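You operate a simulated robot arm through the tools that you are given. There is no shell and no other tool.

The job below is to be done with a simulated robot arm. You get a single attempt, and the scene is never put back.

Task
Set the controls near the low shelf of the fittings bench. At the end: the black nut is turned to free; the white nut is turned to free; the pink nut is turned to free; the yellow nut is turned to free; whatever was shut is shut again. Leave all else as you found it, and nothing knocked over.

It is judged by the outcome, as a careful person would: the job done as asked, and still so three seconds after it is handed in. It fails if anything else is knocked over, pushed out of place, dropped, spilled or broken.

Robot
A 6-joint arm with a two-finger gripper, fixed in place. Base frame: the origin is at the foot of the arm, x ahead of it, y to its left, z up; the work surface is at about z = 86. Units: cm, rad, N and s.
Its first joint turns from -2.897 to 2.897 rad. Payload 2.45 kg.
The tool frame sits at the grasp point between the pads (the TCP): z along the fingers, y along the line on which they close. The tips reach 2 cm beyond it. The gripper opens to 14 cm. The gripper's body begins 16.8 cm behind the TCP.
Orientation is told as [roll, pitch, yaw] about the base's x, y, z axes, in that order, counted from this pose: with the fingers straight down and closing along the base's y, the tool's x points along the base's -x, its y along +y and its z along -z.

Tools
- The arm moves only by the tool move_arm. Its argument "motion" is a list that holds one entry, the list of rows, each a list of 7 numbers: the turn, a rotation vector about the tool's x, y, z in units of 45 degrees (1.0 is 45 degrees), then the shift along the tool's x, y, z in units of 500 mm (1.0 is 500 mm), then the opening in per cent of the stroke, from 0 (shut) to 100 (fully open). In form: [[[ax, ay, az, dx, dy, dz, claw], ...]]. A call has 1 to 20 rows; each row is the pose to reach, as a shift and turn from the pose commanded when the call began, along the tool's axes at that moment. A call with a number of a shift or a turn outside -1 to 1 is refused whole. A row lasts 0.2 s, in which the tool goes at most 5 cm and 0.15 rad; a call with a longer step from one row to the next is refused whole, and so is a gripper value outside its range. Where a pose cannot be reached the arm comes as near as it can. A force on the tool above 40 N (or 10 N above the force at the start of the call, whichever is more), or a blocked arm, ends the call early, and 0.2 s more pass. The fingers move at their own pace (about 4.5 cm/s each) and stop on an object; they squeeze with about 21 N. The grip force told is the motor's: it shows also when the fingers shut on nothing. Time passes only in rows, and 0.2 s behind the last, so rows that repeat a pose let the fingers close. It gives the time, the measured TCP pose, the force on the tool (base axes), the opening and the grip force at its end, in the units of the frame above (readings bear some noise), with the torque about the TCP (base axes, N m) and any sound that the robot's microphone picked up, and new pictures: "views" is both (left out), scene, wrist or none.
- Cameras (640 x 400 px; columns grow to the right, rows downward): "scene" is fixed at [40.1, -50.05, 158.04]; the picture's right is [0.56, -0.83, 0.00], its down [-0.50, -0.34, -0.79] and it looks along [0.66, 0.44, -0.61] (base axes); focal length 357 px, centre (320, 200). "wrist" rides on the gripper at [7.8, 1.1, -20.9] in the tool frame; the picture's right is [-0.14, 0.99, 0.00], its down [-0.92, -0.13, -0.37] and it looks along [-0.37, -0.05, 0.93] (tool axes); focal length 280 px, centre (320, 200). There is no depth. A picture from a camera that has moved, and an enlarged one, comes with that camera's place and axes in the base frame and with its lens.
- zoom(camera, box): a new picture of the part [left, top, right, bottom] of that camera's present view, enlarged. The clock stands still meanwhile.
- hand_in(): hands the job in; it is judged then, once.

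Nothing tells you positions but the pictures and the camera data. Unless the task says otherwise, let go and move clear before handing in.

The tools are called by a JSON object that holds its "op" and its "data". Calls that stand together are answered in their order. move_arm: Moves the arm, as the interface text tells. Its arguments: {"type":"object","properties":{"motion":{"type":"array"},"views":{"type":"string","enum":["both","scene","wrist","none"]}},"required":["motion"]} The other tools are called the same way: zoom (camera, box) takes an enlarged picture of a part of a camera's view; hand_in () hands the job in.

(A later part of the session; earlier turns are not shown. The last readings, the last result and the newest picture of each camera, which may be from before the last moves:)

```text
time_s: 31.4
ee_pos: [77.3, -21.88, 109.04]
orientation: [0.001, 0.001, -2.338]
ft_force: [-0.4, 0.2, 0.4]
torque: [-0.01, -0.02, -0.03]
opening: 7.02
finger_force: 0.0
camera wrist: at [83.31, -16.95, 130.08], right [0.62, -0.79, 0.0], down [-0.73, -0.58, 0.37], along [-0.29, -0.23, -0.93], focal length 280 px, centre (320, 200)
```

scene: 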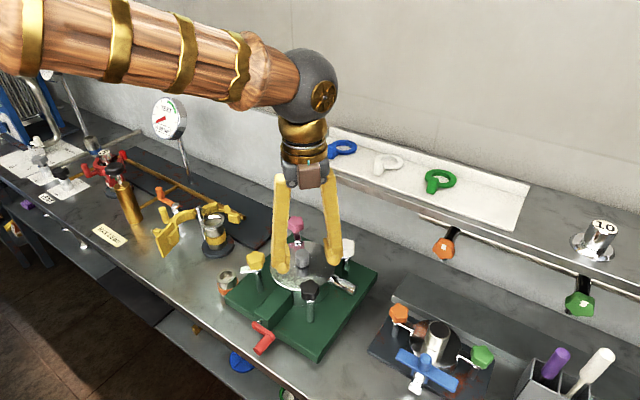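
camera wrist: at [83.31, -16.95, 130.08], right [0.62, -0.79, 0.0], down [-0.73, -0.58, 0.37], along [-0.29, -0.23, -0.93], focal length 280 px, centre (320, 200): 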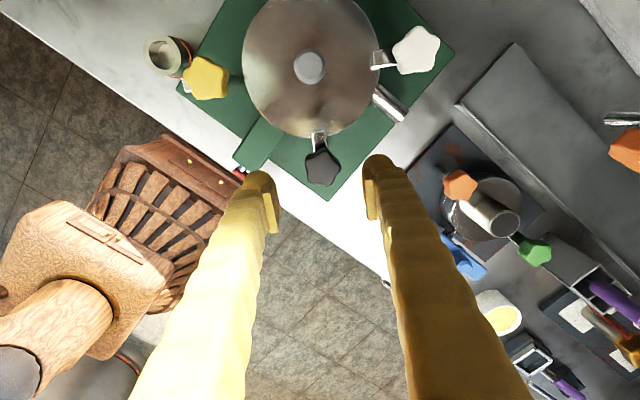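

{"op": "zoom", "data": {"camera": "wrist", "box": [270, 110, 370, 210]}}

```text
4.00 times, centred on (320, 160) of wrist
camera zoom: at [83.31, -16.95, 130.08], right [0.62, -0.79, 0.0], down [-0.73, -0.58, 0.37], along [-0.29, -0.23, -0.93], focal length 1122 px, centre (320, 360)
```

zoom: 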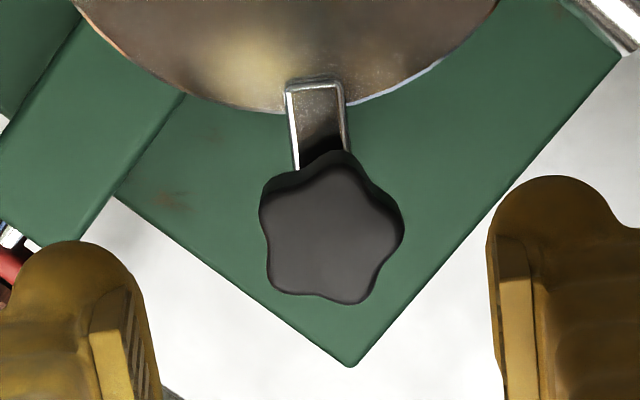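

I'll centre on the black knob and lower around it, checking before closing.

{"op": "move_arm", "data": {"motion": [[[0, 0, 0, -0.0077, 0.0022, 0.04, 50], [0, 0, 0, -0.0077, 0.0022, 0.08, 50], [0, 0, 0, -0.0077, 0.0022, 0.12, 50], [0, 0, 0, -0.0077, 0.0022, 0.16, 50], [0, 0, 0, -0.0077, 0.0022, 0.198, 50], [0, 0, 0, -0.0077, 0.0022, 0.198, 50]]], "views": "wrist"}}

{"op": "zoom", "data": {"camera": "wrist", "box": [250, 130, 390, 250]}}

```text
time_s: 32.8
ee_pos: [77.26, -22.24, 99.0]
orientation: [0.0, 0.001, -2.333]
ft_force: [0.8, -0.1, 0.6]
torque: [0.02, 0.0, -0.01]
opening: 6.99
finger_force: 0.1
camera wrist: at [83.29, -17.25, 119.85], right [0.62, -0.78, 0.0], down [-0.73, -0.58, 0.37], along [-0.29, -0.23, -0.93], focal length 280 px, centre (320, 200)
```

wrist: 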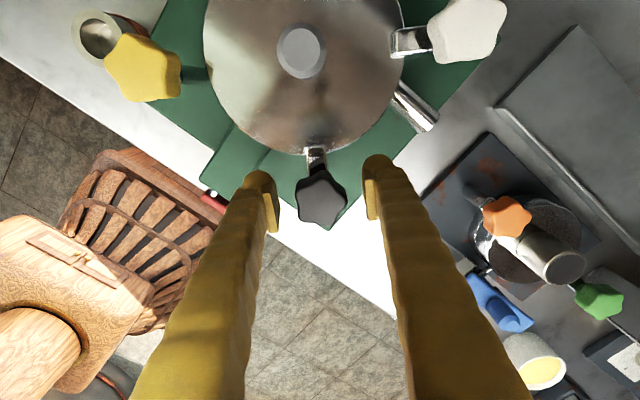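

```text
3.33 times, centred on (320, 190) of wrist
camera zoom: at [83.29, -17.25, 119.85], right [0.62, -0.78, 0.0], down [-0.73, -0.58, 0.37], along [-0.29, -0.23, -0.93], focal length 935 px, centre (320, 233)
```

zoom: 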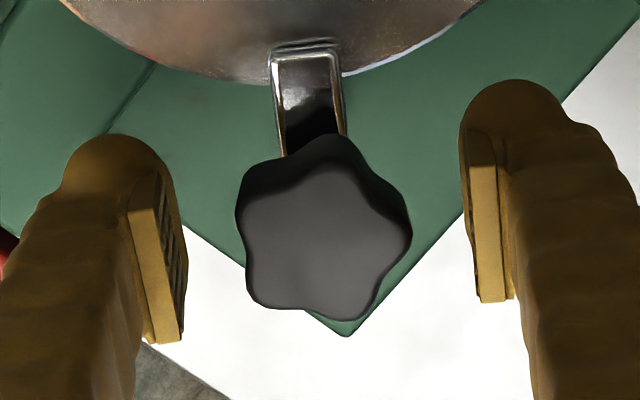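

Well centred. Closing on the black knob now.

{"op": "move_arm", "data": {"motion": [[[0, 0, 0, -0.004, 0.001, 0, 50], [0, 0, 0, -0.004, 0.001, 0, 0], [0, 0, 0, -0.004, 0.001, 0, 0], [0, 0, 0, -0.004, 0.001, 0, 0], [0, 0, 0, -0.004, 0.001, 0, 0]]], "views": "none"}}

```text
time_s: 34.0
ee_pos: [77.13, -22.32, 98.87]
orientation: [0.0, -0.001, -2.333]
ft_force: [-5.2, 2.4, 1.2]
torque: [0.04, -0.02, 0.03]
opening: 3.55
finger_force: 41.5
```

A clean grip with almost no side load. Turning the black nut counter-clockwise.

{"op": "move_arm", "data": {"motion": [[[0, 0, -0.08, 0, 0, 0, 0], [0, 0, -0.16, 0, 0, 0, 0], [0, 0, -0.24, 0, 0, 0, 0], [0, 0, -0.32, 0, 0, 0, 0], [0, 0, -0.4, 0, 0, 0, 0], [0, 0, -0.5, 0, 0, 0, 0], [0, 0, -0.6, 0, 0, 0, 0], [0, 0, -0.7, 0, 0, 0, 0], [0, 0, -0.8, 0, 0, 0, 0], [0, 0, -0.9, 0, 0, 0, 0], [0, 0, -1.0, 0, 0, 0, 0]]]}}

```text
time_s: 35.9
ee_pos: [77.15, -22.54, 99.14]
orientation: [0.005, 0.0, -1.765]
ft_force: [10.5, 0.3, -7.9]
torque: [0.03, -0.14, 0.02]
opening: 3.59
finger_force: 45.0
stopped in row 9: the force on the tool passed its limit at 43 N (the readings are from after the stop); the commanded pose is now the measured one
camera wrist: at [79.51, -14.91, 120.17], right [0.95, -0.33, 0.0], down [-0.3, -0.88, 0.37], along [-0.12, -0.35, -0.93], focal length 280 px, centre (320, 200)
```

scene: 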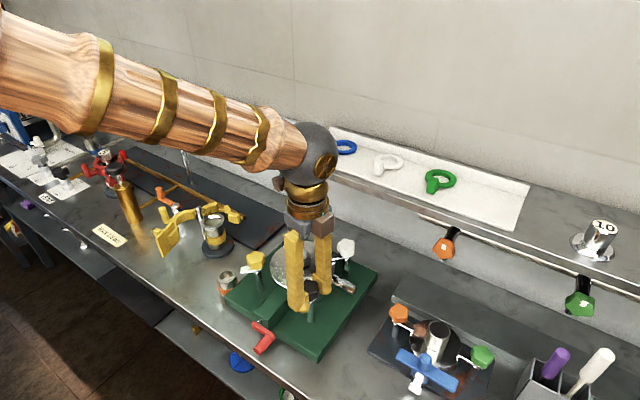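
wrist: 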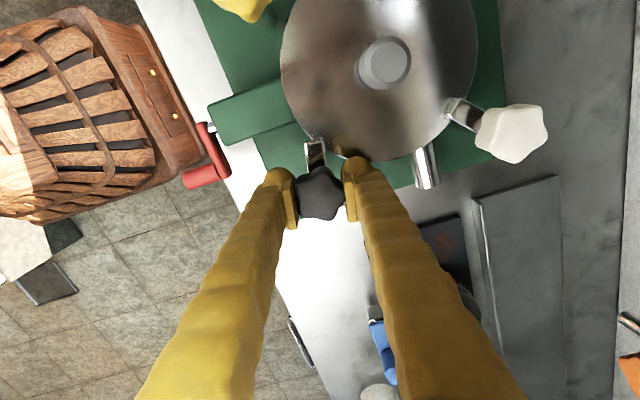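

The nut turned 32° with its tongue following; the stop came from side load because the star sits slightly off the jaw centre. I'll continue, rotating about the knob's own axis (about 1.5 mm off the TCP).

{"op": "move_arm", "data": {"motion": [[[0, 0, -0.1, 0.0002, 0.0004, 0, 0], [0, 0, -0.2, 0.0005, 0.0003, 0, 0], [0, 0, -0.3, 0.0007, 0.0003, 0, 0], [0, 0, -0.4, 0.0009, 0.0002, 0, 0], [0, 0, -0.5, 0.0011, 0.0002, 0, 0], [0, 0, -0.6, 0.0014, 0.0001, 0, 0], [0, 0, -0.7, 0.0016, 0, 0, 0], [0, 0, -0.8, 0.0018, -0.0002, 0, 0], [0, 0, -0.9, 0.002, -0.0003, 0, 0], [0, 0, -1.0, 0.0021, -0.0005, 0, 0]]], "views": "wrist"}}

```text
time_s: 36.7
ee_pos: [77.14, -22.44, 99.13]
orientation: [0.004, -0.002, -1.545]
ft_force: [11.3, 0.1, -7.8]
torque: [0.03, -0.15, 0.01]
opening: 3.59
finger_force: 45.5
stopped in row 4: the force on the tool passed its limit at 42 N (the readings are from after the stop); the commanded pose is now the measured one
camera wrist: at [77.83, -14.51, 120.16], right [0.99, -0.11, 0.0], down [-0.1, -0.92, 0.37], along [-0.04, -0.37, -0.93], focal length 280 px, centre (320, 200)
```

wrist: 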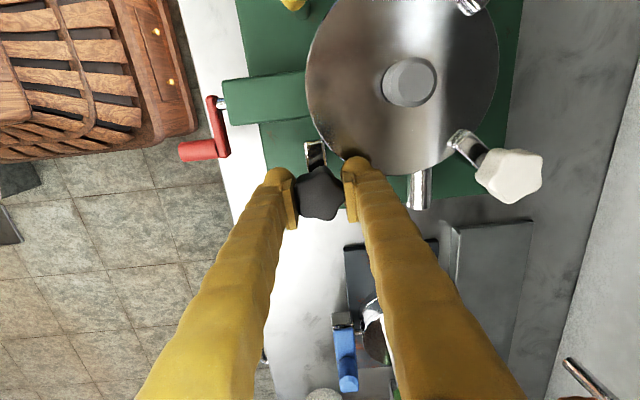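

{"op": "zoom", "data": {"camera": "wrist", "box": [250, 120, 430, 250]}}

{"op": "zoom", "data": {"camera": "scene", "box": [255, 230, 375, 330]}}

```text
3.08 times, centred on (340, 185) of wrist
camera zoom: at [77.83, -14.51, 120.16], right [0.99, -0.11, 0.0], down [-0.1, -0.92, 0.37], along [-0.04, -0.37, -0.93], focal length 863 px, centre (258, 246)
```

zoom: 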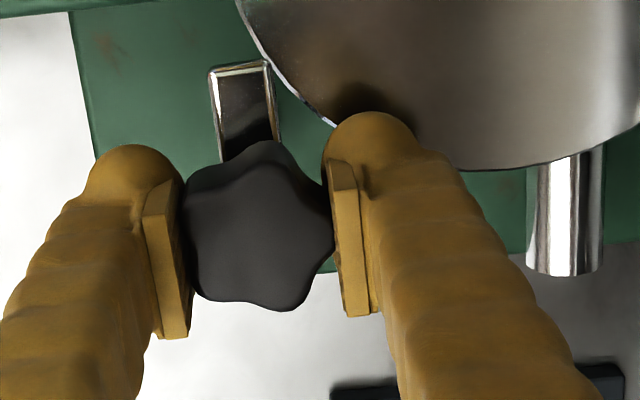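

```text
4.00 times, centred on (315, 280) of scene
camera zoom: at [40.1, -50.05, 158.04], right [0.56, -0.83, 0.0], down [-0.5, -0.34, -0.79], along [0.66, 0.44, -0.61], focal length 1430 px, centre (340, -120)
```

zoom: 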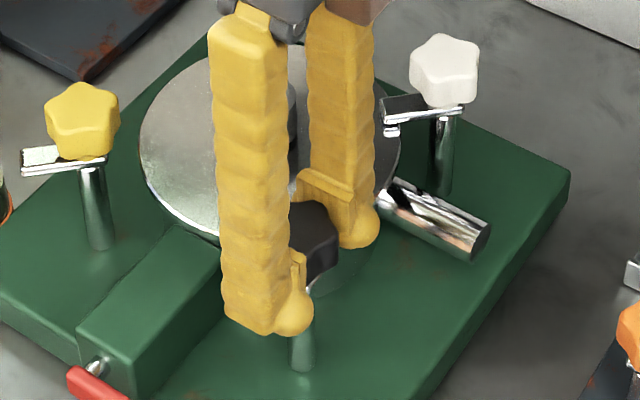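

The fingers look clear of the lid, so the load comes from a small eccentricity in the grip. I'll take a short turn step and read which way the force builds.

{"op": "move_arm", "data": {"motion": [[[0, 0, -0.1, 0, 0, 0, 0], [0, 0, -0.2, 0, 0, 0, 0]]], "views": "none"}}

```text
time_s: 37.3
ee_pos: [77.13, -22.52, 99.16]
orientation: [0.005, -0.002, -1.385]
ft_force: [27.9, 5.7, -11.6]
torque: [0.01, -0.29, -0.04]
opening: 3.6
finger_force: 44.4
```

{"op": "move_arm", "data": {"motion": [[[0, 0, 0, 0, 0.001, 0.001, 0], [0, 0, 0, 0, 0.001, 0.001, 0]]], "views": "none"}}

```text
time_s: 37.9
ee_pos: [77.2, -22.54, 99.12]
orientation: [0.005, -0.001, -1.385]
ft_force: [22.8, 12.1, 7.3]
torque: [0.26, -0.22, -0.08]
opening: 3.59
finger_force: 45.1
```

{"op": "move_arm", "data": {"motion": [[[0, 0, 0, 0, 0.0015, -0.0003, 0], [0, 0, 0, 0, 0.003, -0.0003, 0], [0, 0, 0, 0, 0.003, -0.0003, 0]]], "views": "none"}}

```text
time_s: 38.7
ee_pos: [77.16, -22.34, 99.11]
orientation: [0.001, -0.002, -1.388]
ft_force: [-19.9, 7.7, 21.7]
torque: [0.2, 0.3, 0.04]
opening: 3.58
finger_force: 44.9
```

The squeeze itself is what causes the side loads, so I'll relax the jaws very slightly (26 %, about 3.64 cm) to use them like a loose spanner on the star knob.

{"op": "move_arm", "data": {"motion": [[[0, 0, 0, 0, -0.0012, -0.0008, 26], [0, 0, 0, 0, -0.0012, -0.0008, 26], [0, 0, 0, 0, -0.0012, -0.0008, 26]]], "views": "none"}}

```text
time_s: 39.5
ee_pos: [77.31, -22.55, 99.24]
orientation: [0.002, -0.002, -1.387]
ft_force: [-3.8, -0.8, -1.8]
torque: [0.0, -0.01, 0.01]
opening: 3.87
finger_force: 1.7
```

{"op": "zoom", "data": {"camera": "wrist", "box": [250, 130, 390, 250]}}

```text
3.33 times, centred on (320, 190) of wrist
camera zoom: at [76.74, -14.47, 120.2], right [1.0, 0.05, 0.0], down [0.04, -0.93, 0.37], along [0.02, -0.37, -0.93], focal length 935 px, centre (320, 233)
```

zoom: 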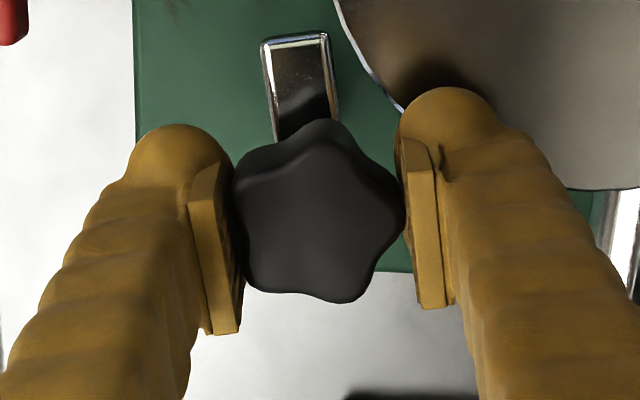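

Nicely centred. I'll snug the jaws a touch and continue the turn.

{"op": "move_arm", "data": {"motion": [[[0, 0, 0, 0, 0, 0, 24.5], [0, 0, 0, 0, 0, 0, 24.5], [0, 0, 0, 0, 0, 0, 24.5]]], "views": "none"}}

```text
time_s: 40.3
ee_pos: [77.25, -22.41, 99.21]
orientation: [0.002, -0.002, -1.388]
ft_force: [-5.7, -2.4, -1.0]
torque: [0.0, 0.02, 0.03]
opening: 3.86
finger_force: 2.9
```

{"op": "move_arm", "data": {"motion": [[[0, 0, 0, 0, 0, 0, 20], [0, 0, 0, 0, 0, 0, 20], [0, 0, 0, 0, 0, 0, 20]]], "views": "none"}}

```text
time_s: 41.1
ee_pos: [77.23, -22.48, 99.2]
orientation: [0.004, -0.002, -1.387]
ft_force: [-14.5, -4.0, 0.1]
torque: [0.03, 0.18, 0.01]
opening: 3.78
finger_force: 7.4
```

The jaws can be snugged lightly this way (force ~3–7). I'll continue turning with a light grip.

{"op": "move_arm", "data": {"motion": [[[0, 0, -0.1, 0, -0.0005, 0, 22], [0, 0, -0.2, 0, -0.0005, 0, 22], [0, 0, -0.3, 0, -0.0005, 0, 22], [0, 0, -0.4, 0, -0.0005, 0, 22], [0, 0, -0.5, 0, -0.0005, 0, 22], [0, 0, -0.6, 0, -0.0005, 0, 22], [0, 0, -0.7, 0, -0.0005, 0, 22], [0, 0, -0.8, 0, -0.0005, 0, 22], [0, 0, -0.9, 0, -0.0005, 0, 22], [0, 0, -1.0, 0, -0.0005, 0, 22]]], "views": "wrist"}}

```text
time_s: 43.3
ee_pos: [77.38, -22.39, 99.17]
orientation: [0.001, -0.006, -0.601]
ft_force: [24.9, 20.4, -14.5]
torque: [0.07, -0.07, -0.05]
opening: 3.57
finger_force: 45.1
camera wrist: at [71.23, -16.98, 120.18], right [0.67, 0.74, 0.0], down [0.69, -0.62, 0.37], along [0.28, -0.25, -0.93], focal length 280 px, centre (320, 200)
```

wrist: 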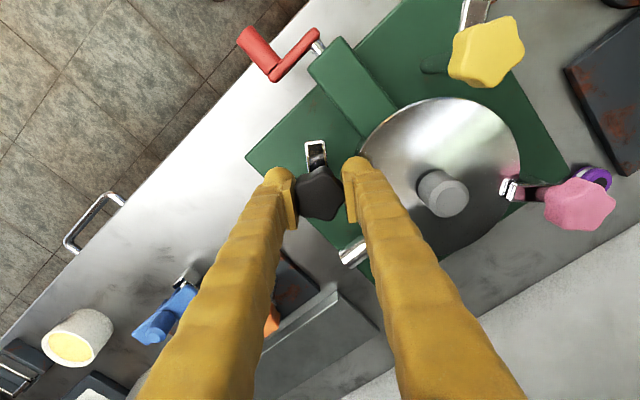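

99° turned so far. I'll relax the jaws briefly, shift about 1 mm toward the load, and keep turning with compensation.

{"op": "move_arm", "data": {"motion": [[[0, 0, 0, 0, 0.001, 0, 28], [0, 0, 0, 0, 0.0022, 0, 28], [0, 0, 0, 0, 0.0022, 0, 22], [0, 0, -0.1, 0, 0.0025, 0, 22], [0, 0, -0.2, 0, 0.0028, 0, 22], [0, 0, -0.3, 0.0001, 0.0031, 0, 22], [0, 0, -0.4, 0.0002, 0.0034, 0, 22], [0, 0, -0.5, 0.0003, 0.0037, 0, 22], [0, 0, -0.6, 0.0004, 0.0039, 0, 22], [0, 0, -0.7, 0.0006, 0.0042, 0, 22], [0, 0, -0.8, 0.0007, 0.0044, 0, 22], [0, 0, -0.9, 0.0009, 0.0047, 0, 22], [0, 0, -1.0, 0.0011, 0.0049, 0, 22]]], "views": "wrist"}}

```text
time_s: 45.4
ee_pos: [77.4, -22.29, 99.28]
orientation: [-0.001, -0.004, -0.127]
ft_force: [-1.2, -0.6, 3.4]
torque: [0.0, 0.1, 0.0]
opening: 3.6
finger_force: 44.7
stopped in row 10: the force on the tool passed its limit at 46 N (the readings are from after the stop); the commanded pose is now the measured one
camera wrist: at [69.49, -20.1, 120.21], right [0.26, 0.97, 0.0], down [0.9, -0.24, 0.37], along [0.36, -0.1, -0.93], focal length 280 px, centre (320, 200)
```

wrist: 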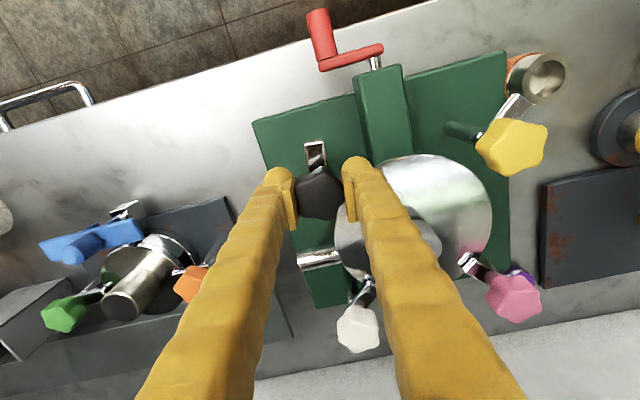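

{"op": "move_arm", "data": {"motion": [[[0, 0, 0, 0, 0, 0, 28], [0, 0, 0, 0, 0, 0, 24], [0, 0, -0.1, 0, 0, 0, 24], [0, 0, -0.2, 0, 0, 0, 24], [0, 0, -0.3, 0, 0, 0, 24], [0, 0, -0.4, 0, 0, 0, 24], [0, 0, -0.5, 0, 0, 0, 24], [0, 0, -0.6, 0, 0, 0, 24]]], "views": "wrist"}}

```text
time_s: 47.2
ee_pos: [77.35, -22.22, 99.31]
orientation: [-0.003, -0.004, 0.348]
ft_force: [-12.2, 3.5, -0.2]
torque: [0.11, -0.02, 0.01]
opening: 3.6
finger_force: 44.6
camera wrist: at [69.4, -23.73, 120.18], right [-0.21, 0.98, 0.0], down [0.91, 0.19, 0.37], along [0.36, 0.07, -0.93], focal length 280 px, centre (320, 200)
```

wrist: 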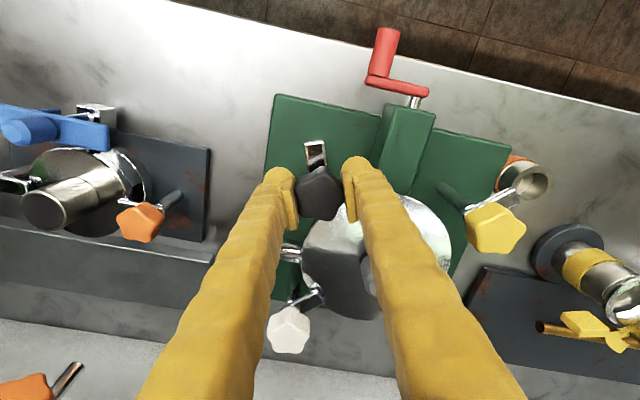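

153° now. Continuing gently to the end stop.

{"op": "move_arm", "data": {"motion": [[[0, 0, -0.08, 0, 0, 0, 24], [0, 0, -0.16, 0, 0, 0, 24], [0, 0, -0.24, 0, 0, 0, 24], [0, 0, -0.32, 0, 0, 0, 24], [0, 0, -0.4, 0, 0, 0, 24], [0, 0, -0.48, 0, 0, 0, 24], [0, 0, -0.54, 0, 0, 0, 24]]], "views": "wrist"}}

```text
time_s: 48.8
ee_pos: [77.23, -22.29, 99.24]
orientation: [-0.004, 0.002, 0.771]
ft_force: [-22.1, 17.3, 5.0]
torque: [0.27, 0.18, -0.06]
opening: 3.58
finger_force: 45.0
camera wrist: at [70.75, -26.72, 120.19], right [-0.59, 0.81, 0.0], down [0.75, 0.55, 0.37], along [0.3, 0.22, -0.93], focal length 280 px, centre (320, 200)
```

wrist: 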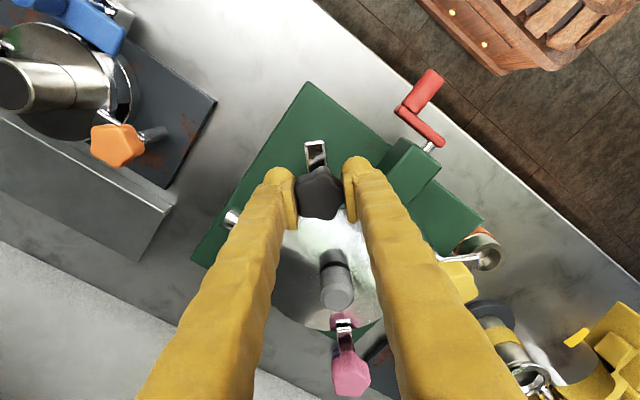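

{"op": "move_arm", "data": {"motion": [[[0, 0, 0, 0, 0.0015, 0, 24], [0, 0, -0.05, 0, 0.0015, 0, 24], [0, 0, -0.1, 0, 0.0015, 0, 24], [0, 0, -0.15, 0, 0.0015, 0, 24]]], "views": "none"}}

```text
time_s: 49.8
ee_pos: [77.29, -22.21, 99.2]
orientation: [-0.005, 0.0, 0.888]
ft_force: [-17.8, 36.3, 1.9]
torque: [0.47, 0.04, -1.15]
opening: 3.68
finger_force: 44.6
```

The end stop is felt (-1.15 N·m) at ~180°: black is free. Releasing and lifting straight up.

{"op": "move_arm", "data": {"motion": [[[0, 0, 0.04, 0, 0, 0, 24], [0, 0, 0.04, 0, 0, 0, 50], [0, 0, 0.04, 0, 0, 0, 50], [0, 0, 0.04, 0, 0, 0, 50], [0, 0, 0.04, 0, 0, -0.05, 50], [0, 0, 0.04, 0, 0, -0.1, 50], [0, 0, 0.04, 0, 0, -0.18, 50], [0, 0, 0.04, 0, 0, -0.26, 50]]]}}

```text
time_s: 51.6
ee_pos: [77.3, -21.95, 112.11]
orientation: [-0.002, 0.0, 0.853]
ft_force: [0.7, -0.6, -0.7]
torque: [-0.01, 0.0, -0.04]
opening: 7.0
finger_force: 0.0
camera wrist: at [71.13, -27.07, 133.09], right [-0.66, 0.75, 0.0], down [0.7, 0.61, 0.37], along [0.28, 0.24, -0.93], focal length 280 px, centre (320, 200)
```

scene: 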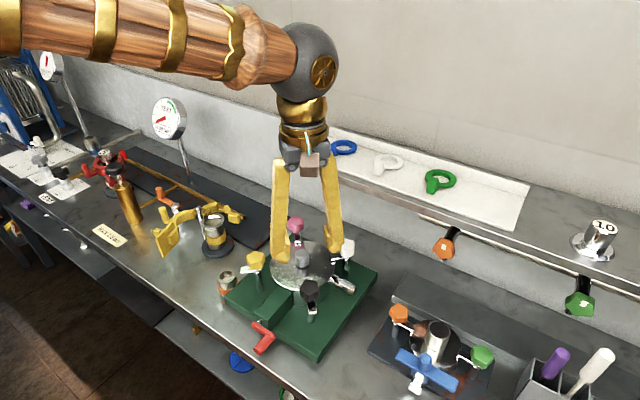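
wrist: 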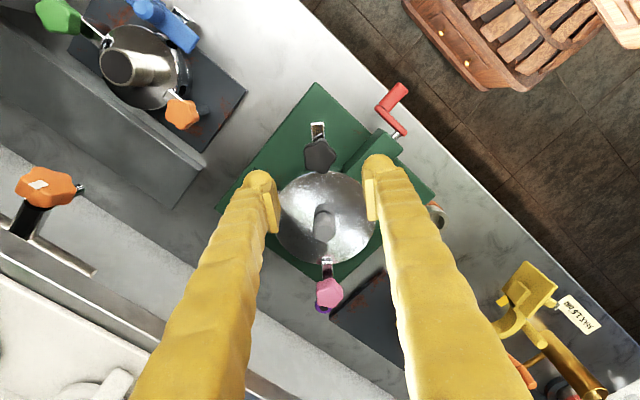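

Black is free too, its tongue pointing straight out. The back pair sits close to the shelf lip, so before going there I'll measure that lip's height and edge from both cameras.

{"op": "zoom", "data": {"camera": "wrist", "box": [0, 220, 300, 400]}}

{"op": "zoom", "data": {"camera": "scene", "box": [270, 130, 450, 250]}}

{"op": "zoom", "data": {"camera": "scene", "box": [420, 180, 640, 330]}}

```text
2.13 times, centred on (150, 310) of wrist
camera zoom: at [71.13, -27.07, 133.09], right [-0.66, 0.75, 0.0], down [0.7, 0.61, 0.37], along [0.28, 0.24, -0.93], focal length 598 px, centre (683, -35)
```

zoom: 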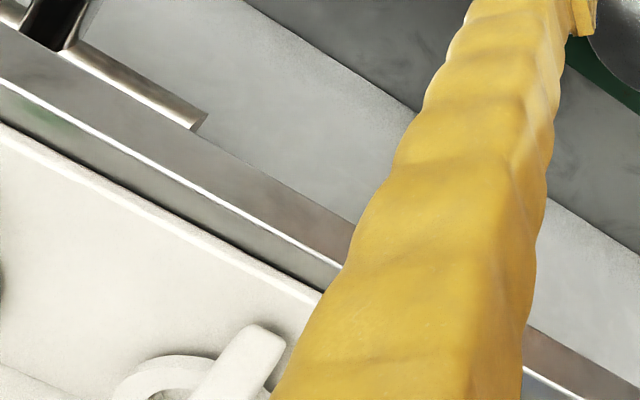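

```text
3.33 times, centred on (360, 190) of scene
camera zoom: at [40.1, -50.05, 158.04], right [0.56, -0.83, 0.0], down [-0.5, -0.34, -0.79], along [0.66, 0.44, -0.61], focal length 1191 px, centre (187, 233)
```

zoom: 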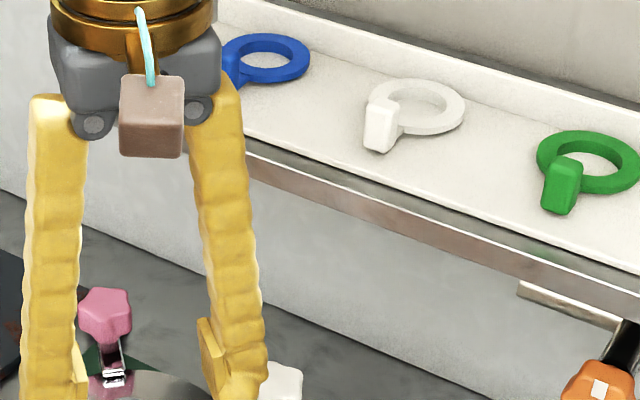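

```text
2.67 times, centred on (530, 255) of scene
camera zoom: at [40.1, -50.05, 158.04], right [0.56, -0.83, 0.0], down [-0.5, -0.34, -0.79], along [0.66, 0.44, -0.61], focal length 953 px, centre (-240, 53)
```

zoom: 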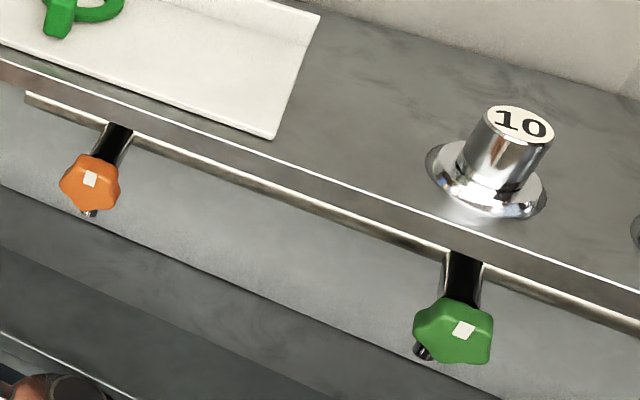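

Combining views, the shelf top is about z 115 with its lip near x 94–96, so a vertical gripper at the back nuts would foul it. I'll approach the back nuts with the tool leaned about 30° away from the shelf, first winding the wrist back here in the open.

{"op": "move_arm", "data": {"motion": [[[0, 0, 0.17, 0, 0, 0, 50], [0, 0, 0.34, 0, 0, 0, 50], [0, 0, 0.51, 0, 0, 0, 50], [0, 0, 0.68, 0, 0, 0, 50], [0, 0, 0.85, 0, 0, 0, 50], [0, 0, 1.0, 0, 0, 0, 50]]], "views": "none"}}

{"op": "move_arm", "data": {"motion": [[[0, 0, 0.17, 0, 0, 0, 50], [0, 0, 0.34, 0, 0, 0, 50], [0, 0, 0.51, 0, 0, 0, 50], [0, 0, 0.68, 0, 0, 0, 50], [0, 0, 0.85, 0, 0, 0, 50], [0, 0, 1.0, 0, 0, 0, 50]]], "views": "none"}}

```text
time_s: 53.0
ee_pos: [77.23, -22.2, 112.25]
orientation: [-0.002, -0.003, 0.07]
ft_force: [1.0, -0.4, -1.2]
torque: [0.02, 0.02, 0.03]
opening: 6.98
finger_force: 0.1
```

```text
time_s: 54.4
ee_pos: [77.29, -22.1, 112.22]
orientation: [0.002, -0.005, -0.716]
ft_force: [0.6, -0.6, -0.8]
torque: [-0.02, 0.0, 0.02]
opening: 6.99
finger_force: 0.1
```

Now lean the tool back 30° and bring it over the lid towards the white nut, staying well above everything.

{"op": "move_arm", "data": {"motion": [[[0.004, -0.11, 0.014, -0.008, 0.016, 0.0, 50], [0.007, -0.22, 0.028, -0.024, 0.048, 0.0, 50], [0.011, -0.33, 0.043, -0.04, 0.08, 0.01, 50], [0.015, -0.44, 0.057, -0.055, 0.11, 0.02, 50], [0.018, -0.55, 0.071, -0.07, 0.14, 0.03, 50], [0.022, -0.667, 0.085, -0.083, 0.168, 0.04, 50], [0.022, -0.667, 0.085, -0.0947, 0.1913, 0.05, 50], [0.022, -0.667, 0.085, -0.0947, 0.1913, 0.05, 50]]]}}

```text
time_s: 56.2
ee_pos: [87.03, -18.18, 109.75]
orientation: [0.003, -0.529, -0.783]
ft_force: [0.2, -0.3, 0.7]
torque: [0.0, -0.01, -0.02]
opening: 7.0
finger_force: 0.1
camera wrist: at [75.45, -5.06, 123.99], right [0.78, 0.62, 0.07], down [0.34, -0.52, 0.78], along [0.52, -0.59, -0.62], focal length 280 px, centre (320, 200)
```

scene: 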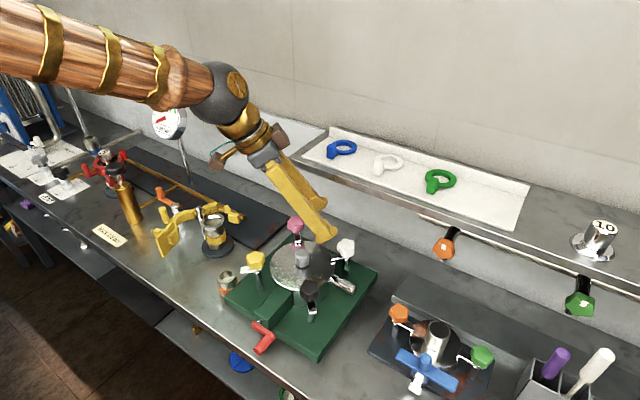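
wrist: 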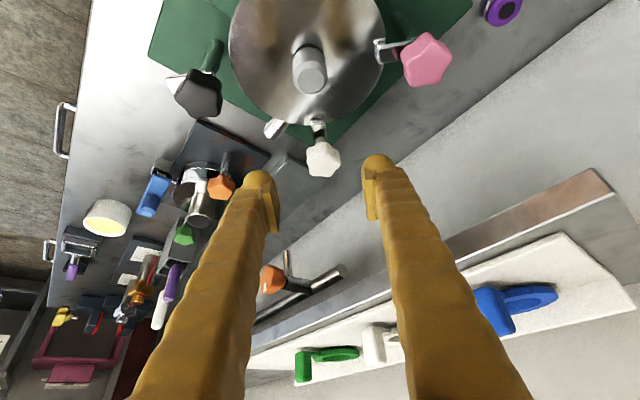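

The leaned pose works, and this view confirms the shelf top at about z 115.4 with lip at x ≈ 95.7. Now a closer look at the white nut to centre on it.

{"op": "zoom", "data": {"camera": "wrist", "box": [260, 90, 390, 220]}}

{"op": "zoom", "data": {"camera": "wrist", "box": [480, 120, 640, 260]}}

```text
3.08 times, centred on (325, 155) of wrist
camera zoom: at [75.45, -5.06, 123.99], right [0.78, 0.62, 0.07], down [0.34, -0.52, 0.78], along [0.52, -0.59, -0.62], focal length 863 px, centre (305, 338)
```

zoom: 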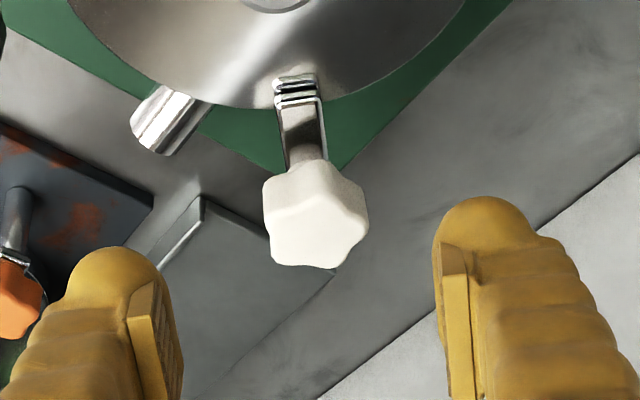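

```text
2.86 times, centred on (560, 190) of wrist
camera zoom: at [75.45, -5.06, 123.99], right [0.78, 0.62, 0.07], down [0.34, -0.52, 0.78], along [0.52, -0.59, -0.62], focal length 801 px, centre (-366, 229)
```

zoom: 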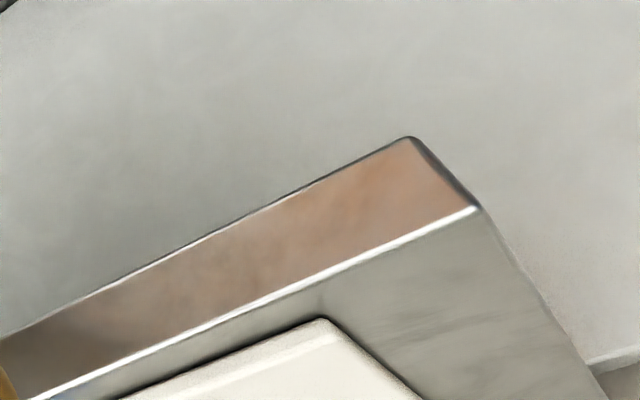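

The white nut lies almost on the tool axis, about 12 cm ahead. I'll advance half-way along the tool axis with a small sideways correction and re-check.

{"op": "move_arm", "data": {"motion": [[[0, 0, 0, 0.0028, 0.0076, 0.03, 50], [0, 0, 0, 0.0028, 0.0076, 0.06, 50], [0, 0, 0, 0.0028, 0.0076, 0.09, 50], [0, 0, 0, 0.0028, 0.0076, 0.13, 50], [0, 0, 0, 0.0028, 0.0076, 0.13, 50]]]}}

{"op": "zoom", "data": {"camera": "wrist", "box": [250, 110, 390, 230]}}

{"op": "zoom", "data": {"camera": "scene", "box": [280, 200, 400, 300]}}

```text
time_s: 57.4
ee_pos: [89.49, -20.14, 104.01]
orientation: [0.001, -0.529, -0.782]
ft_force: [-0.2, 0.0, 0.5]
torque: [0.01, 0.01, 0.02]
opening: 7.0
finger_force: 0.1
camera wrist: at [77.91, -7.06, 118.31], right [0.78, 0.62, 0.07], down [0.34, -0.52, 0.78], along [0.52, -0.59, -0.62], focal length 280 px, centre (320, 200)
```

scene: 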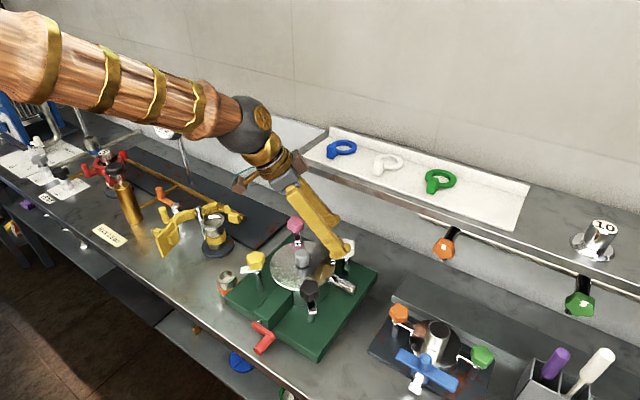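
wrist: 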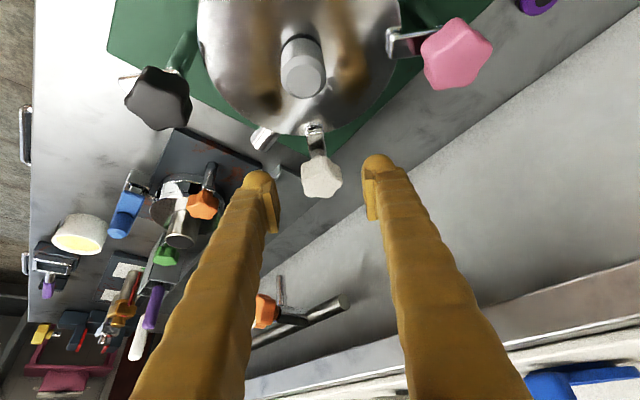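

```text
3.33 times, centred on (320, 170) of wrist
camera zoom: at [77.91, -7.06, 118.31], right [0.78, 0.62, 0.07], down [0.34, -0.52, 0.78], along [0.52, -0.59, -0.62], focal length 935 px, centre (320, 300)
```

zoom: 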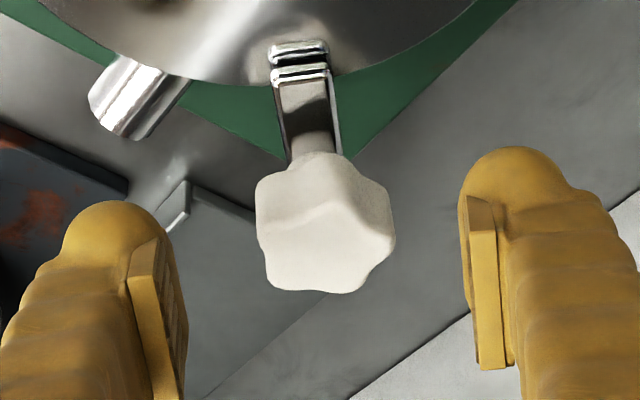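

```text
4.00 times, centred on (340, 250) of scene
camera zoom: at [40.1, -50.05, 158.04], right [0.56, -0.83, 0.0], down [-0.5, -0.34, -0.79], along [0.66, 0.44, -0.61], focal length 1430 px, centre (240, 0)
```

zoom: 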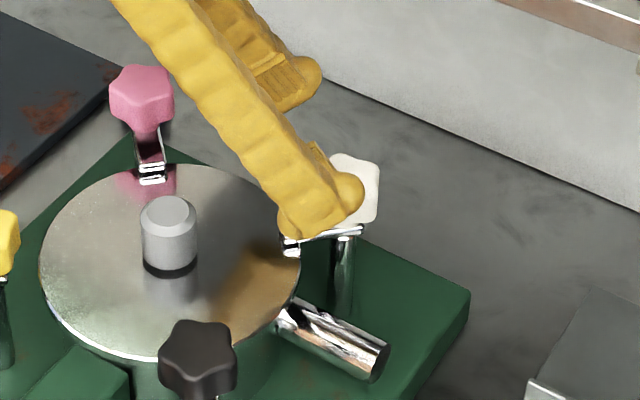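

Alignment is good; moving the last few centimetres so the pads straddle the white knob, then checking before closing.

{"op": "move_arm", "data": {"motion": [[[0, 0, 0, -0.006, 0.002, 0.02, 50], [0, 0, 0, -0.006, 0.002, 0.045, 50], [0, 0, 0, -0.006, 0.002, 0.07, 50], [0, 0, 0, -0.006, 0.002, 0.086, 50], [0, 0, 0, -0.006, 0.002, 0.086, 50]]], "views": "wrist"}}

{"op": "zoom", "data": {"camera": "wrist", "box": [250, 120, 390, 240]}}

{"op": "zoom", "data": {"camera": "scene", "box": [280, 200, 400, 300]}}

```text
time_s: 58.6
ee_pos: [91.2, -21.71, 100.22]
orientation: [0.002, -0.53, -0.783]
ft_force: [-0.1, 0.5, -0.3]
torque: [0.03, 0.0, 0.0]
opening: 7.03
finger_force: 0.1
camera wrist: at [79.7, -8.63, 114.47], right [0.78, 0.62, 0.07], down [0.34, -0.52, 0.78], along [0.52, -0.59, -0.62], focal length 280 px, centre (320, 200)
```

wrist: 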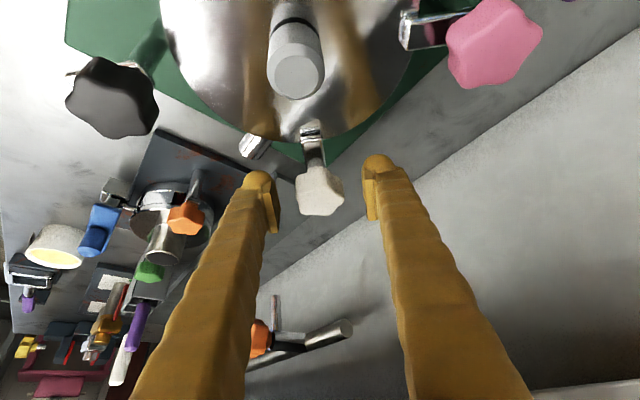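

```text
3.33 times, centred on (320, 180) of wrist
camera zoom: at [79.7, -8.63, 114.47], right [0.78, 0.62, 0.07], down [0.34, -0.52, 0.78], along [0.52, -0.59, -0.62], focal length 935 px, centre (320, 267)
```

zoom: 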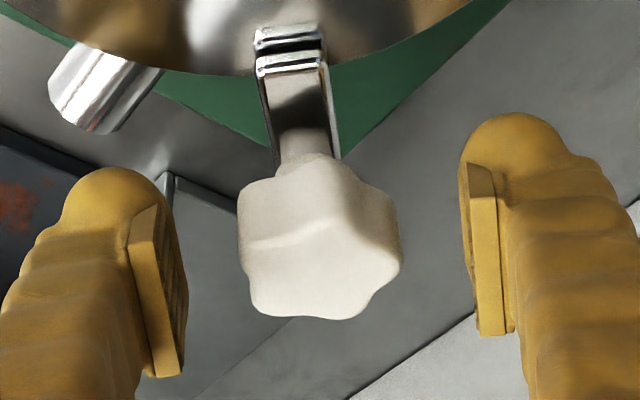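

```text
4.00 times, centred on (340, 250) of scene
camera zoom: at [40.1, -50.05, 158.04], right [0.56, -0.83, 0.0], down [-0.5, -0.34, -0.79], along [0.66, 0.44, -0.61], focal length 1430 px, centre (240, 0)
```

zoom: 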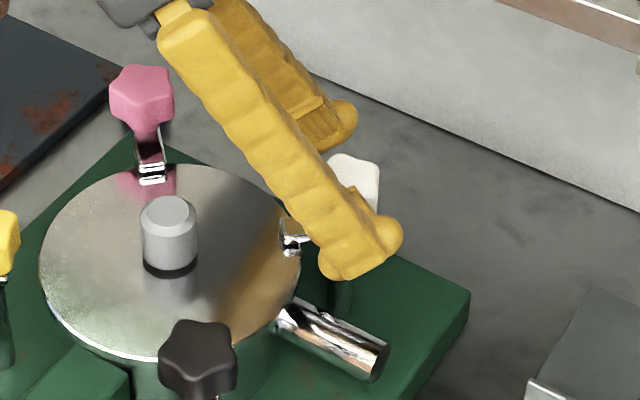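

The knob is well inside the pads. Closing on it.

{"op": "move_arm", "data": {"motion": [[[0, 0, 0, 0, 0, 0, 24], [0, 0, 0, 0, 0, 0, 24], [0, 0, 0, 0, 0, 0, 24], [0, 0, 0, 0, 0, 0, 24]]], "views": "wrist"}}

{"op": "zoom", "data": {"camera": "wrist", "box": [250, 120, 390, 240]}}

```text
time_s: 59.6
ee_pos: [91.29, -21.67, 100.24]
orientation: [0.001, -0.529, -0.784]
ft_force: [-5.1, -6.2, 0.3]
torque: [-0.05, 0.06, -0.05]
opening: 3.87
finger_force: 4.1
camera wrist: at [79.69, -8.64, 114.46], right [0.78, 0.62, 0.07], down [0.34, -0.52, 0.78], along [0.52, -0.59, -0.62], focal length 280 px, centre (320, 200)
```

wrist: 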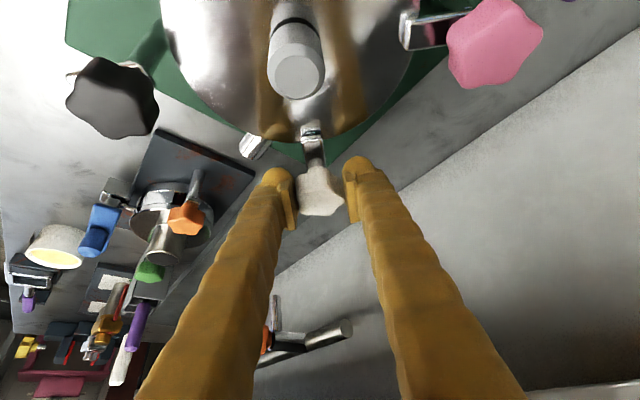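

```text
3.33 times, centred on (320, 180) of wrist
camera zoom: at [79.69, -8.64, 114.46], right [0.78, 0.62, 0.07], down [0.34, -0.52, 0.78], along [0.52, -0.59, -0.62], focal length 935 px, centre (320, 267)
```

zoom: 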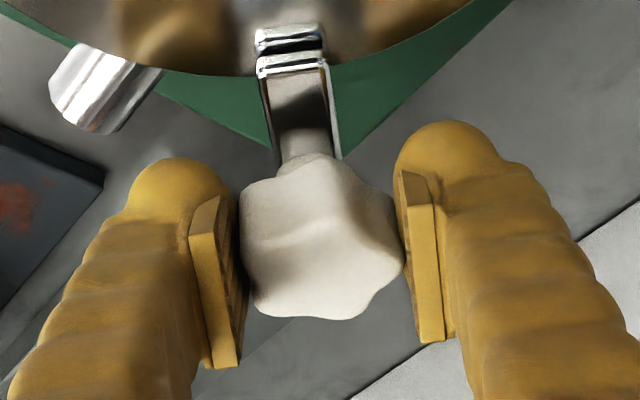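

Gripped lightly and well centred. Now I'll orbit the leaned tool counter-clockwise about the nut's vertical axis in a first small step.

{"op": "move_arm", "data": {"motion": [[[-0.0643, 0, -0.1099, 0, -0.0012, 0, 22], [-0.1285, 0, -0.2198, -0.0002, -0.0025, 0.0001, 22], [-0.1928, 0, -0.3298, -0.0005, -0.0037, 0.0003, 22], [-0.257, 0, -0.4397, -0.0008, -0.0048, 0.0005, 22]]], "views": "wrist"}}

{"op": "zoom", "data": {"camera": "wrist", "box": [250, 120, 390, 240]}}

```text
time_s: 60.6
ee_pos: [91.3, -21.97, 100.56]
orientation: [0.003, -0.531, -0.383]
ft_force: [-7.1, -11.1, -1.1]
torque: [-0.1, 0.11, -0.12]
opening: 4.02
finger_force: 7.1
camera wrist: at [75.52, -14.37, 114.73], right [0.48, 0.87, 0.07], down [0.52, -0.35, 0.78], along [0.71, -0.34, -0.62], focal length 280 px, centre (320, 200)
```

wrist: 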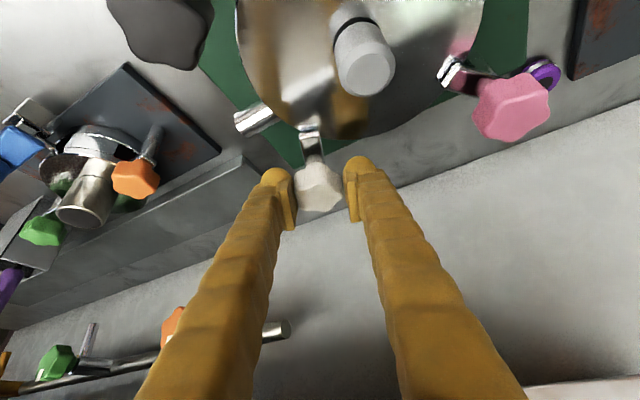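

```text
3.33 times, centred on (320, 180) of wrist
camera zoom: at [75.52, -14.37, 114.73], right [0.48, 0.87, 0.07], down [0.52, -0.35, 0.78], along [0.71, -0.34, -0.62], focal length 935 px, centre (320, 267)
```

zoom: 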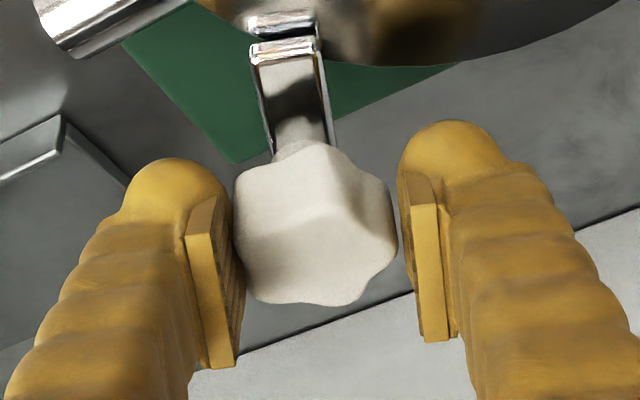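

It's turning but the light grip lags a bit, and the force tells me the nut axis is ~2 mm farther ahead than assumed. I'll shift slightly and snug the grip.

{"op": "move_arm", "data": {"motion": [[[0, 0, 0, 0, -0.0018, 0.003, 15], [0, 0, 0, 0, -0.0018, 0.003, 5], [0, 0, 0, 0, -0.0018, 0.003, 5]]], "views": "none"}}

```text
time_s: 61.4
ee_pos: [91.35, -22.15, 100.38]
orientation: [0.001, -0.532, -0.384]
ft_force: [-7.0, -29.3, 9.6]
torque: [-0.39, -0.02, -0.18]
opening: 3.63
finger_force: 39.2
```

{"op": "move_arm", "data": {"motion": [[[0, 0, 0, 0, -0.002, 0, 10], [-0.0643, 0, -0.1099, -0.0001, -0.0037, 0, 10], [-0.1285, 0, -0.2198, -0.0003, -0.0054, 0.0002, 10], [-0.1928, 0, -0.3298, -0.0007, -0.007, 0.0004, 10]]], "views": "wrist"}}

{"op": "zoom", "data": {"camera": "wrist", "box": [250, 120, 390, 240]}}

```text
time_s: 62.4
ee_pos: [91.35, -22.26, 100.44]
orientation: [0.001, -0.534, -0.085]
ft_force: [20.4, -19.3, 9.1]
torque: [-0.16, -0.69, -0.13]
opening: 3.59
finger_force: 44.5
camera wrist: at [73.97, -19.66, 114.6], right [0.2, 0.98, 0.07], down [0.59, -0.18, 0.78], along [0.78, -0.11, -0.62], focal length 280 px, centre (320, 200)
```

wrist: 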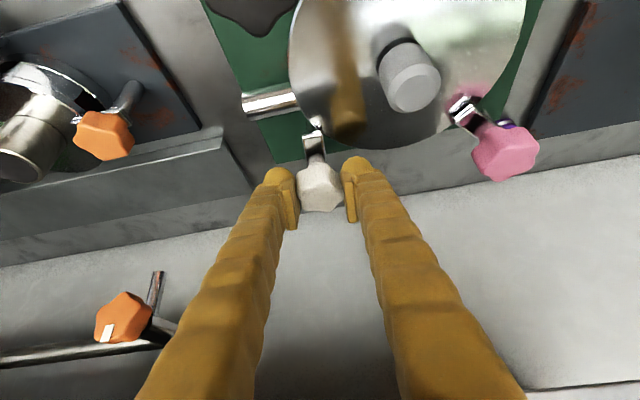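

```text
3.33 times, centred on (320, 180) of wrist
camera zoom: at [73.97, -19.66, 114.6], right [0.2, 0.98, 0.07], down [0.59, -0.18, 0.78], along [0.78, -0.11, -0.62], focal length 935 px, centre (320, 267)
```

zoom: 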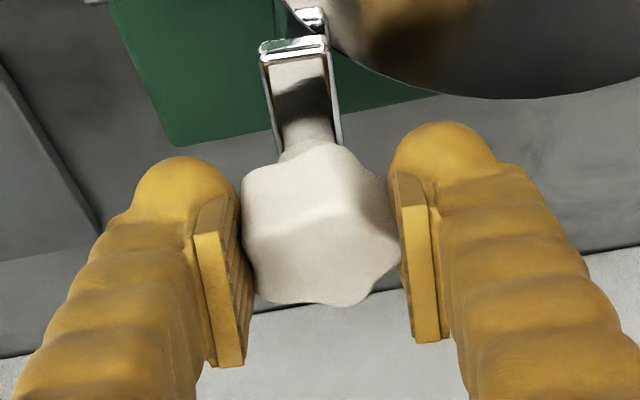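

The tongue is off the lid already and the knob follows. Small correction and on with the orbit.

{"op": "move_arm", "data": {"motion": [[[0, 0, 0, -0.0014, -0.0012, 0.0008, 10], [-0.0643, 0, -0.1099, -0.0015, -0.0029, 0.0008, 10], [-0.1285, 0, -0.2198, -0.0017, -0.0046, 0.001, 10], [-0.1928, 0, -0.3298, -0.0021, -0.0062, 0.0012, 10], [-0.257, 0, -0.4397, -0.0026, -0.0078, 0.0015, 10]]], "views": "none"}}

```text
time_s: 63.5
ee_pos: [91.35, -22.55, 100.37]
orientation: [0.003, -0.528, 0.242]
ft_force: [2.2, 4.2, -0.1]
torque: [0.0, -0.12, 0.04]
opening: 3.57
finger_force: 44.7
stopped in row 5: the force on the tool passed its limit at 43 N (the readings are from after the stop); the commanded pose is now the measured one
```

{"op": "move_arm", "data": {"motion": [[[-0.0643, 0, -0.1099, -0.0001, -0.0018, 0, 10], [-0.1285, 0, -0.2198, -0.0003, -0.0036, 0.0002, 10], [-0.1928, 0, -0.3298, -0.0007, -0.0053, 0.0004, 10]]], "views": "none"}}

```text
time_s: 64.3
ee_pos: [91.21, -22.52, 100.41]
orientation: [0.005, -0.531, 0.543]
ft_force: [20.1, 21.9, -2.6]
torque: [0.31, -0.37, 0.07]
opening: 3.58
finger_force: 45.1
```

{"op": "move_arm", "data": {"motion": [[[0, 0, 0, -0.0012, 0.0004, 0.0007, 10], [0, 0, 0, -0.0024, 0.0004, 0.0014, 10], [-0.0643, 0, -0.1099, -0.0028, -0.0014, 0.0016, 10], [-0.1285, 0, -0.2198, -0.0032, -0.0032, 0.0018, 10], [-0.1928, 0, -0.3298, -0.0037, -0.0049, 0.002, 10]]], "views": "wrist"}}

{"op": "zoom", "data": {"camera": "wrist", "box": [250, 120, 390, 240]}}

{"op": "zoom", "data": {"camera": "scene", "box": [230, 100, 430, 300]}}

```text
time_s: 65.1
ee_pos: [91.42, -22.66, 100.4]
orientation: [0.006, -0.529, 0.642]
ft_force: [-9.2, -0.5, 4.7]
torque: [0.02, -0.08, 0.05]
opening: 3.56
finger_force: 45.1
stopped in row 4: the force on the tool passed its limit at 44 N (the readings are from after the stop); the commanded pose is now the measured one
camera wrist: at [76.79, -32.13, 114.62], right [-0.5, 0.86, 0.07], down [0.57, 0.26, 0.78], along [0.66, 0.43, -0.62], focal length 280 px, centre (320, 200)
```

wrist: 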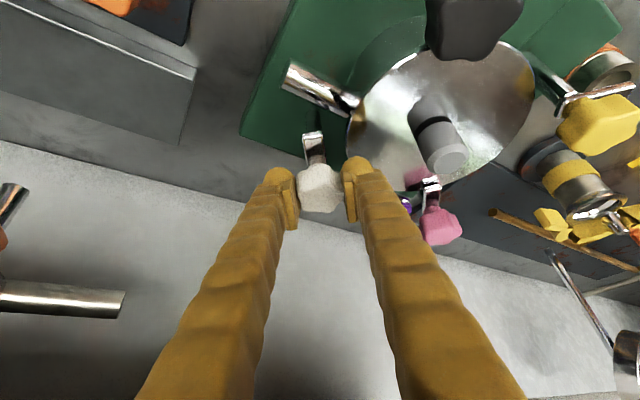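

```text
3.33 times, centred on (320, 180) of wrist
camera zoom: at [76.79, -32.13, 114.62], right [-0.5, 0.86, 0.07], down [0.57, 0.26, 0.78], along [0.66, 0.43, -0.62], focal length 935 px, centre (320, 267)
```

zoom: 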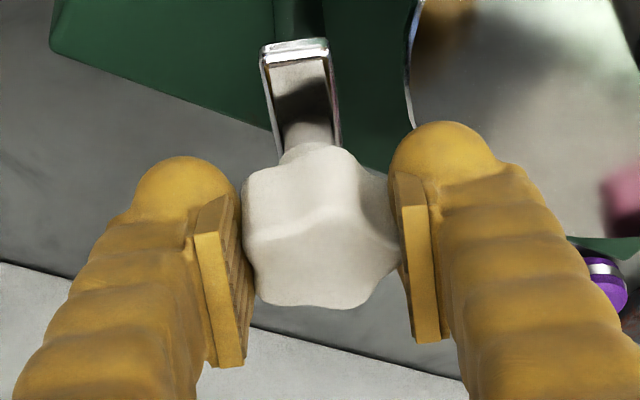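

```text
2.00 times, centred on (330, 200) of scene
camera zoom: at [40.1, -50.05, 158.04], right [0.56, -0.83, 0.0], down [-0.5, -0.34, -0.79], along [0.66, 0.44, -0.61], focal length 715 px, centre (300, 200)
```

zoom: 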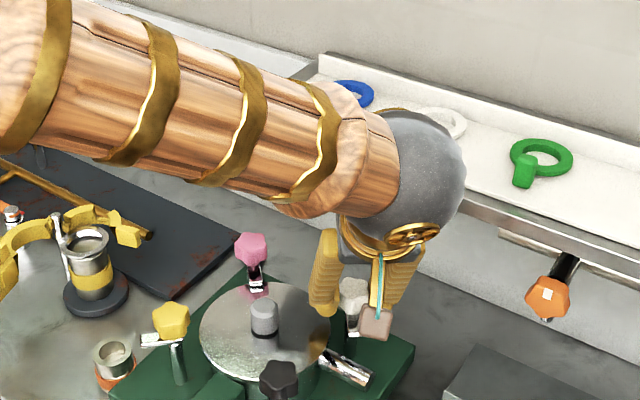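

Turned ~80° so far, all clear of the shelf. I'll loosen briefly to relieve the grip, re-snug, and go on to about ψ = +50°.

{"op": "move_arm", "data": {"motion": [[[0, 0, 0, 0, 0, 0, 32], [0, 0, 0, 0, 0, 0, 32], [0, 0, 0, 0, 0, 0, 10], [0, 0, 0, 0, 0, 0, 10], [0, 0, 0, 0, 0, 0, 10]]], "views": "none"}}

{"op": "move_arm", "data": {"motion": [[[-0.0643, 0, -0.1099, -0.0001, -0.0018, 0, 10], [-0.1285, 0, -0.2198, -0.0003, -0.0036, 0.0002, 10], [-0.1607, 0, -0.2748, -0.0005, -0.0045, 0.0003, 10]]], "views": "none"}}

```text
time_s: 66.3
ee_pos: [91.44, -22.61, 100.42]
orientation: [0.006, -0.529, 0.643]
ft_force: [-4.0, 5.1, 1.0]
torque: [0.11, -0.03, 0.03]
opening: 3.6
finger_force: 45.2
```

```text
time_s: 67.1
ee_pos: [91.58, -22.84, 100.27]
orientation: [0.005, -0.531, 0.896]
ft_force: [-18.3, 26.7, 4.5]
torque: [0.26, 0.24, 0.18]
opening: 3.57
finger_force: 45.1
```

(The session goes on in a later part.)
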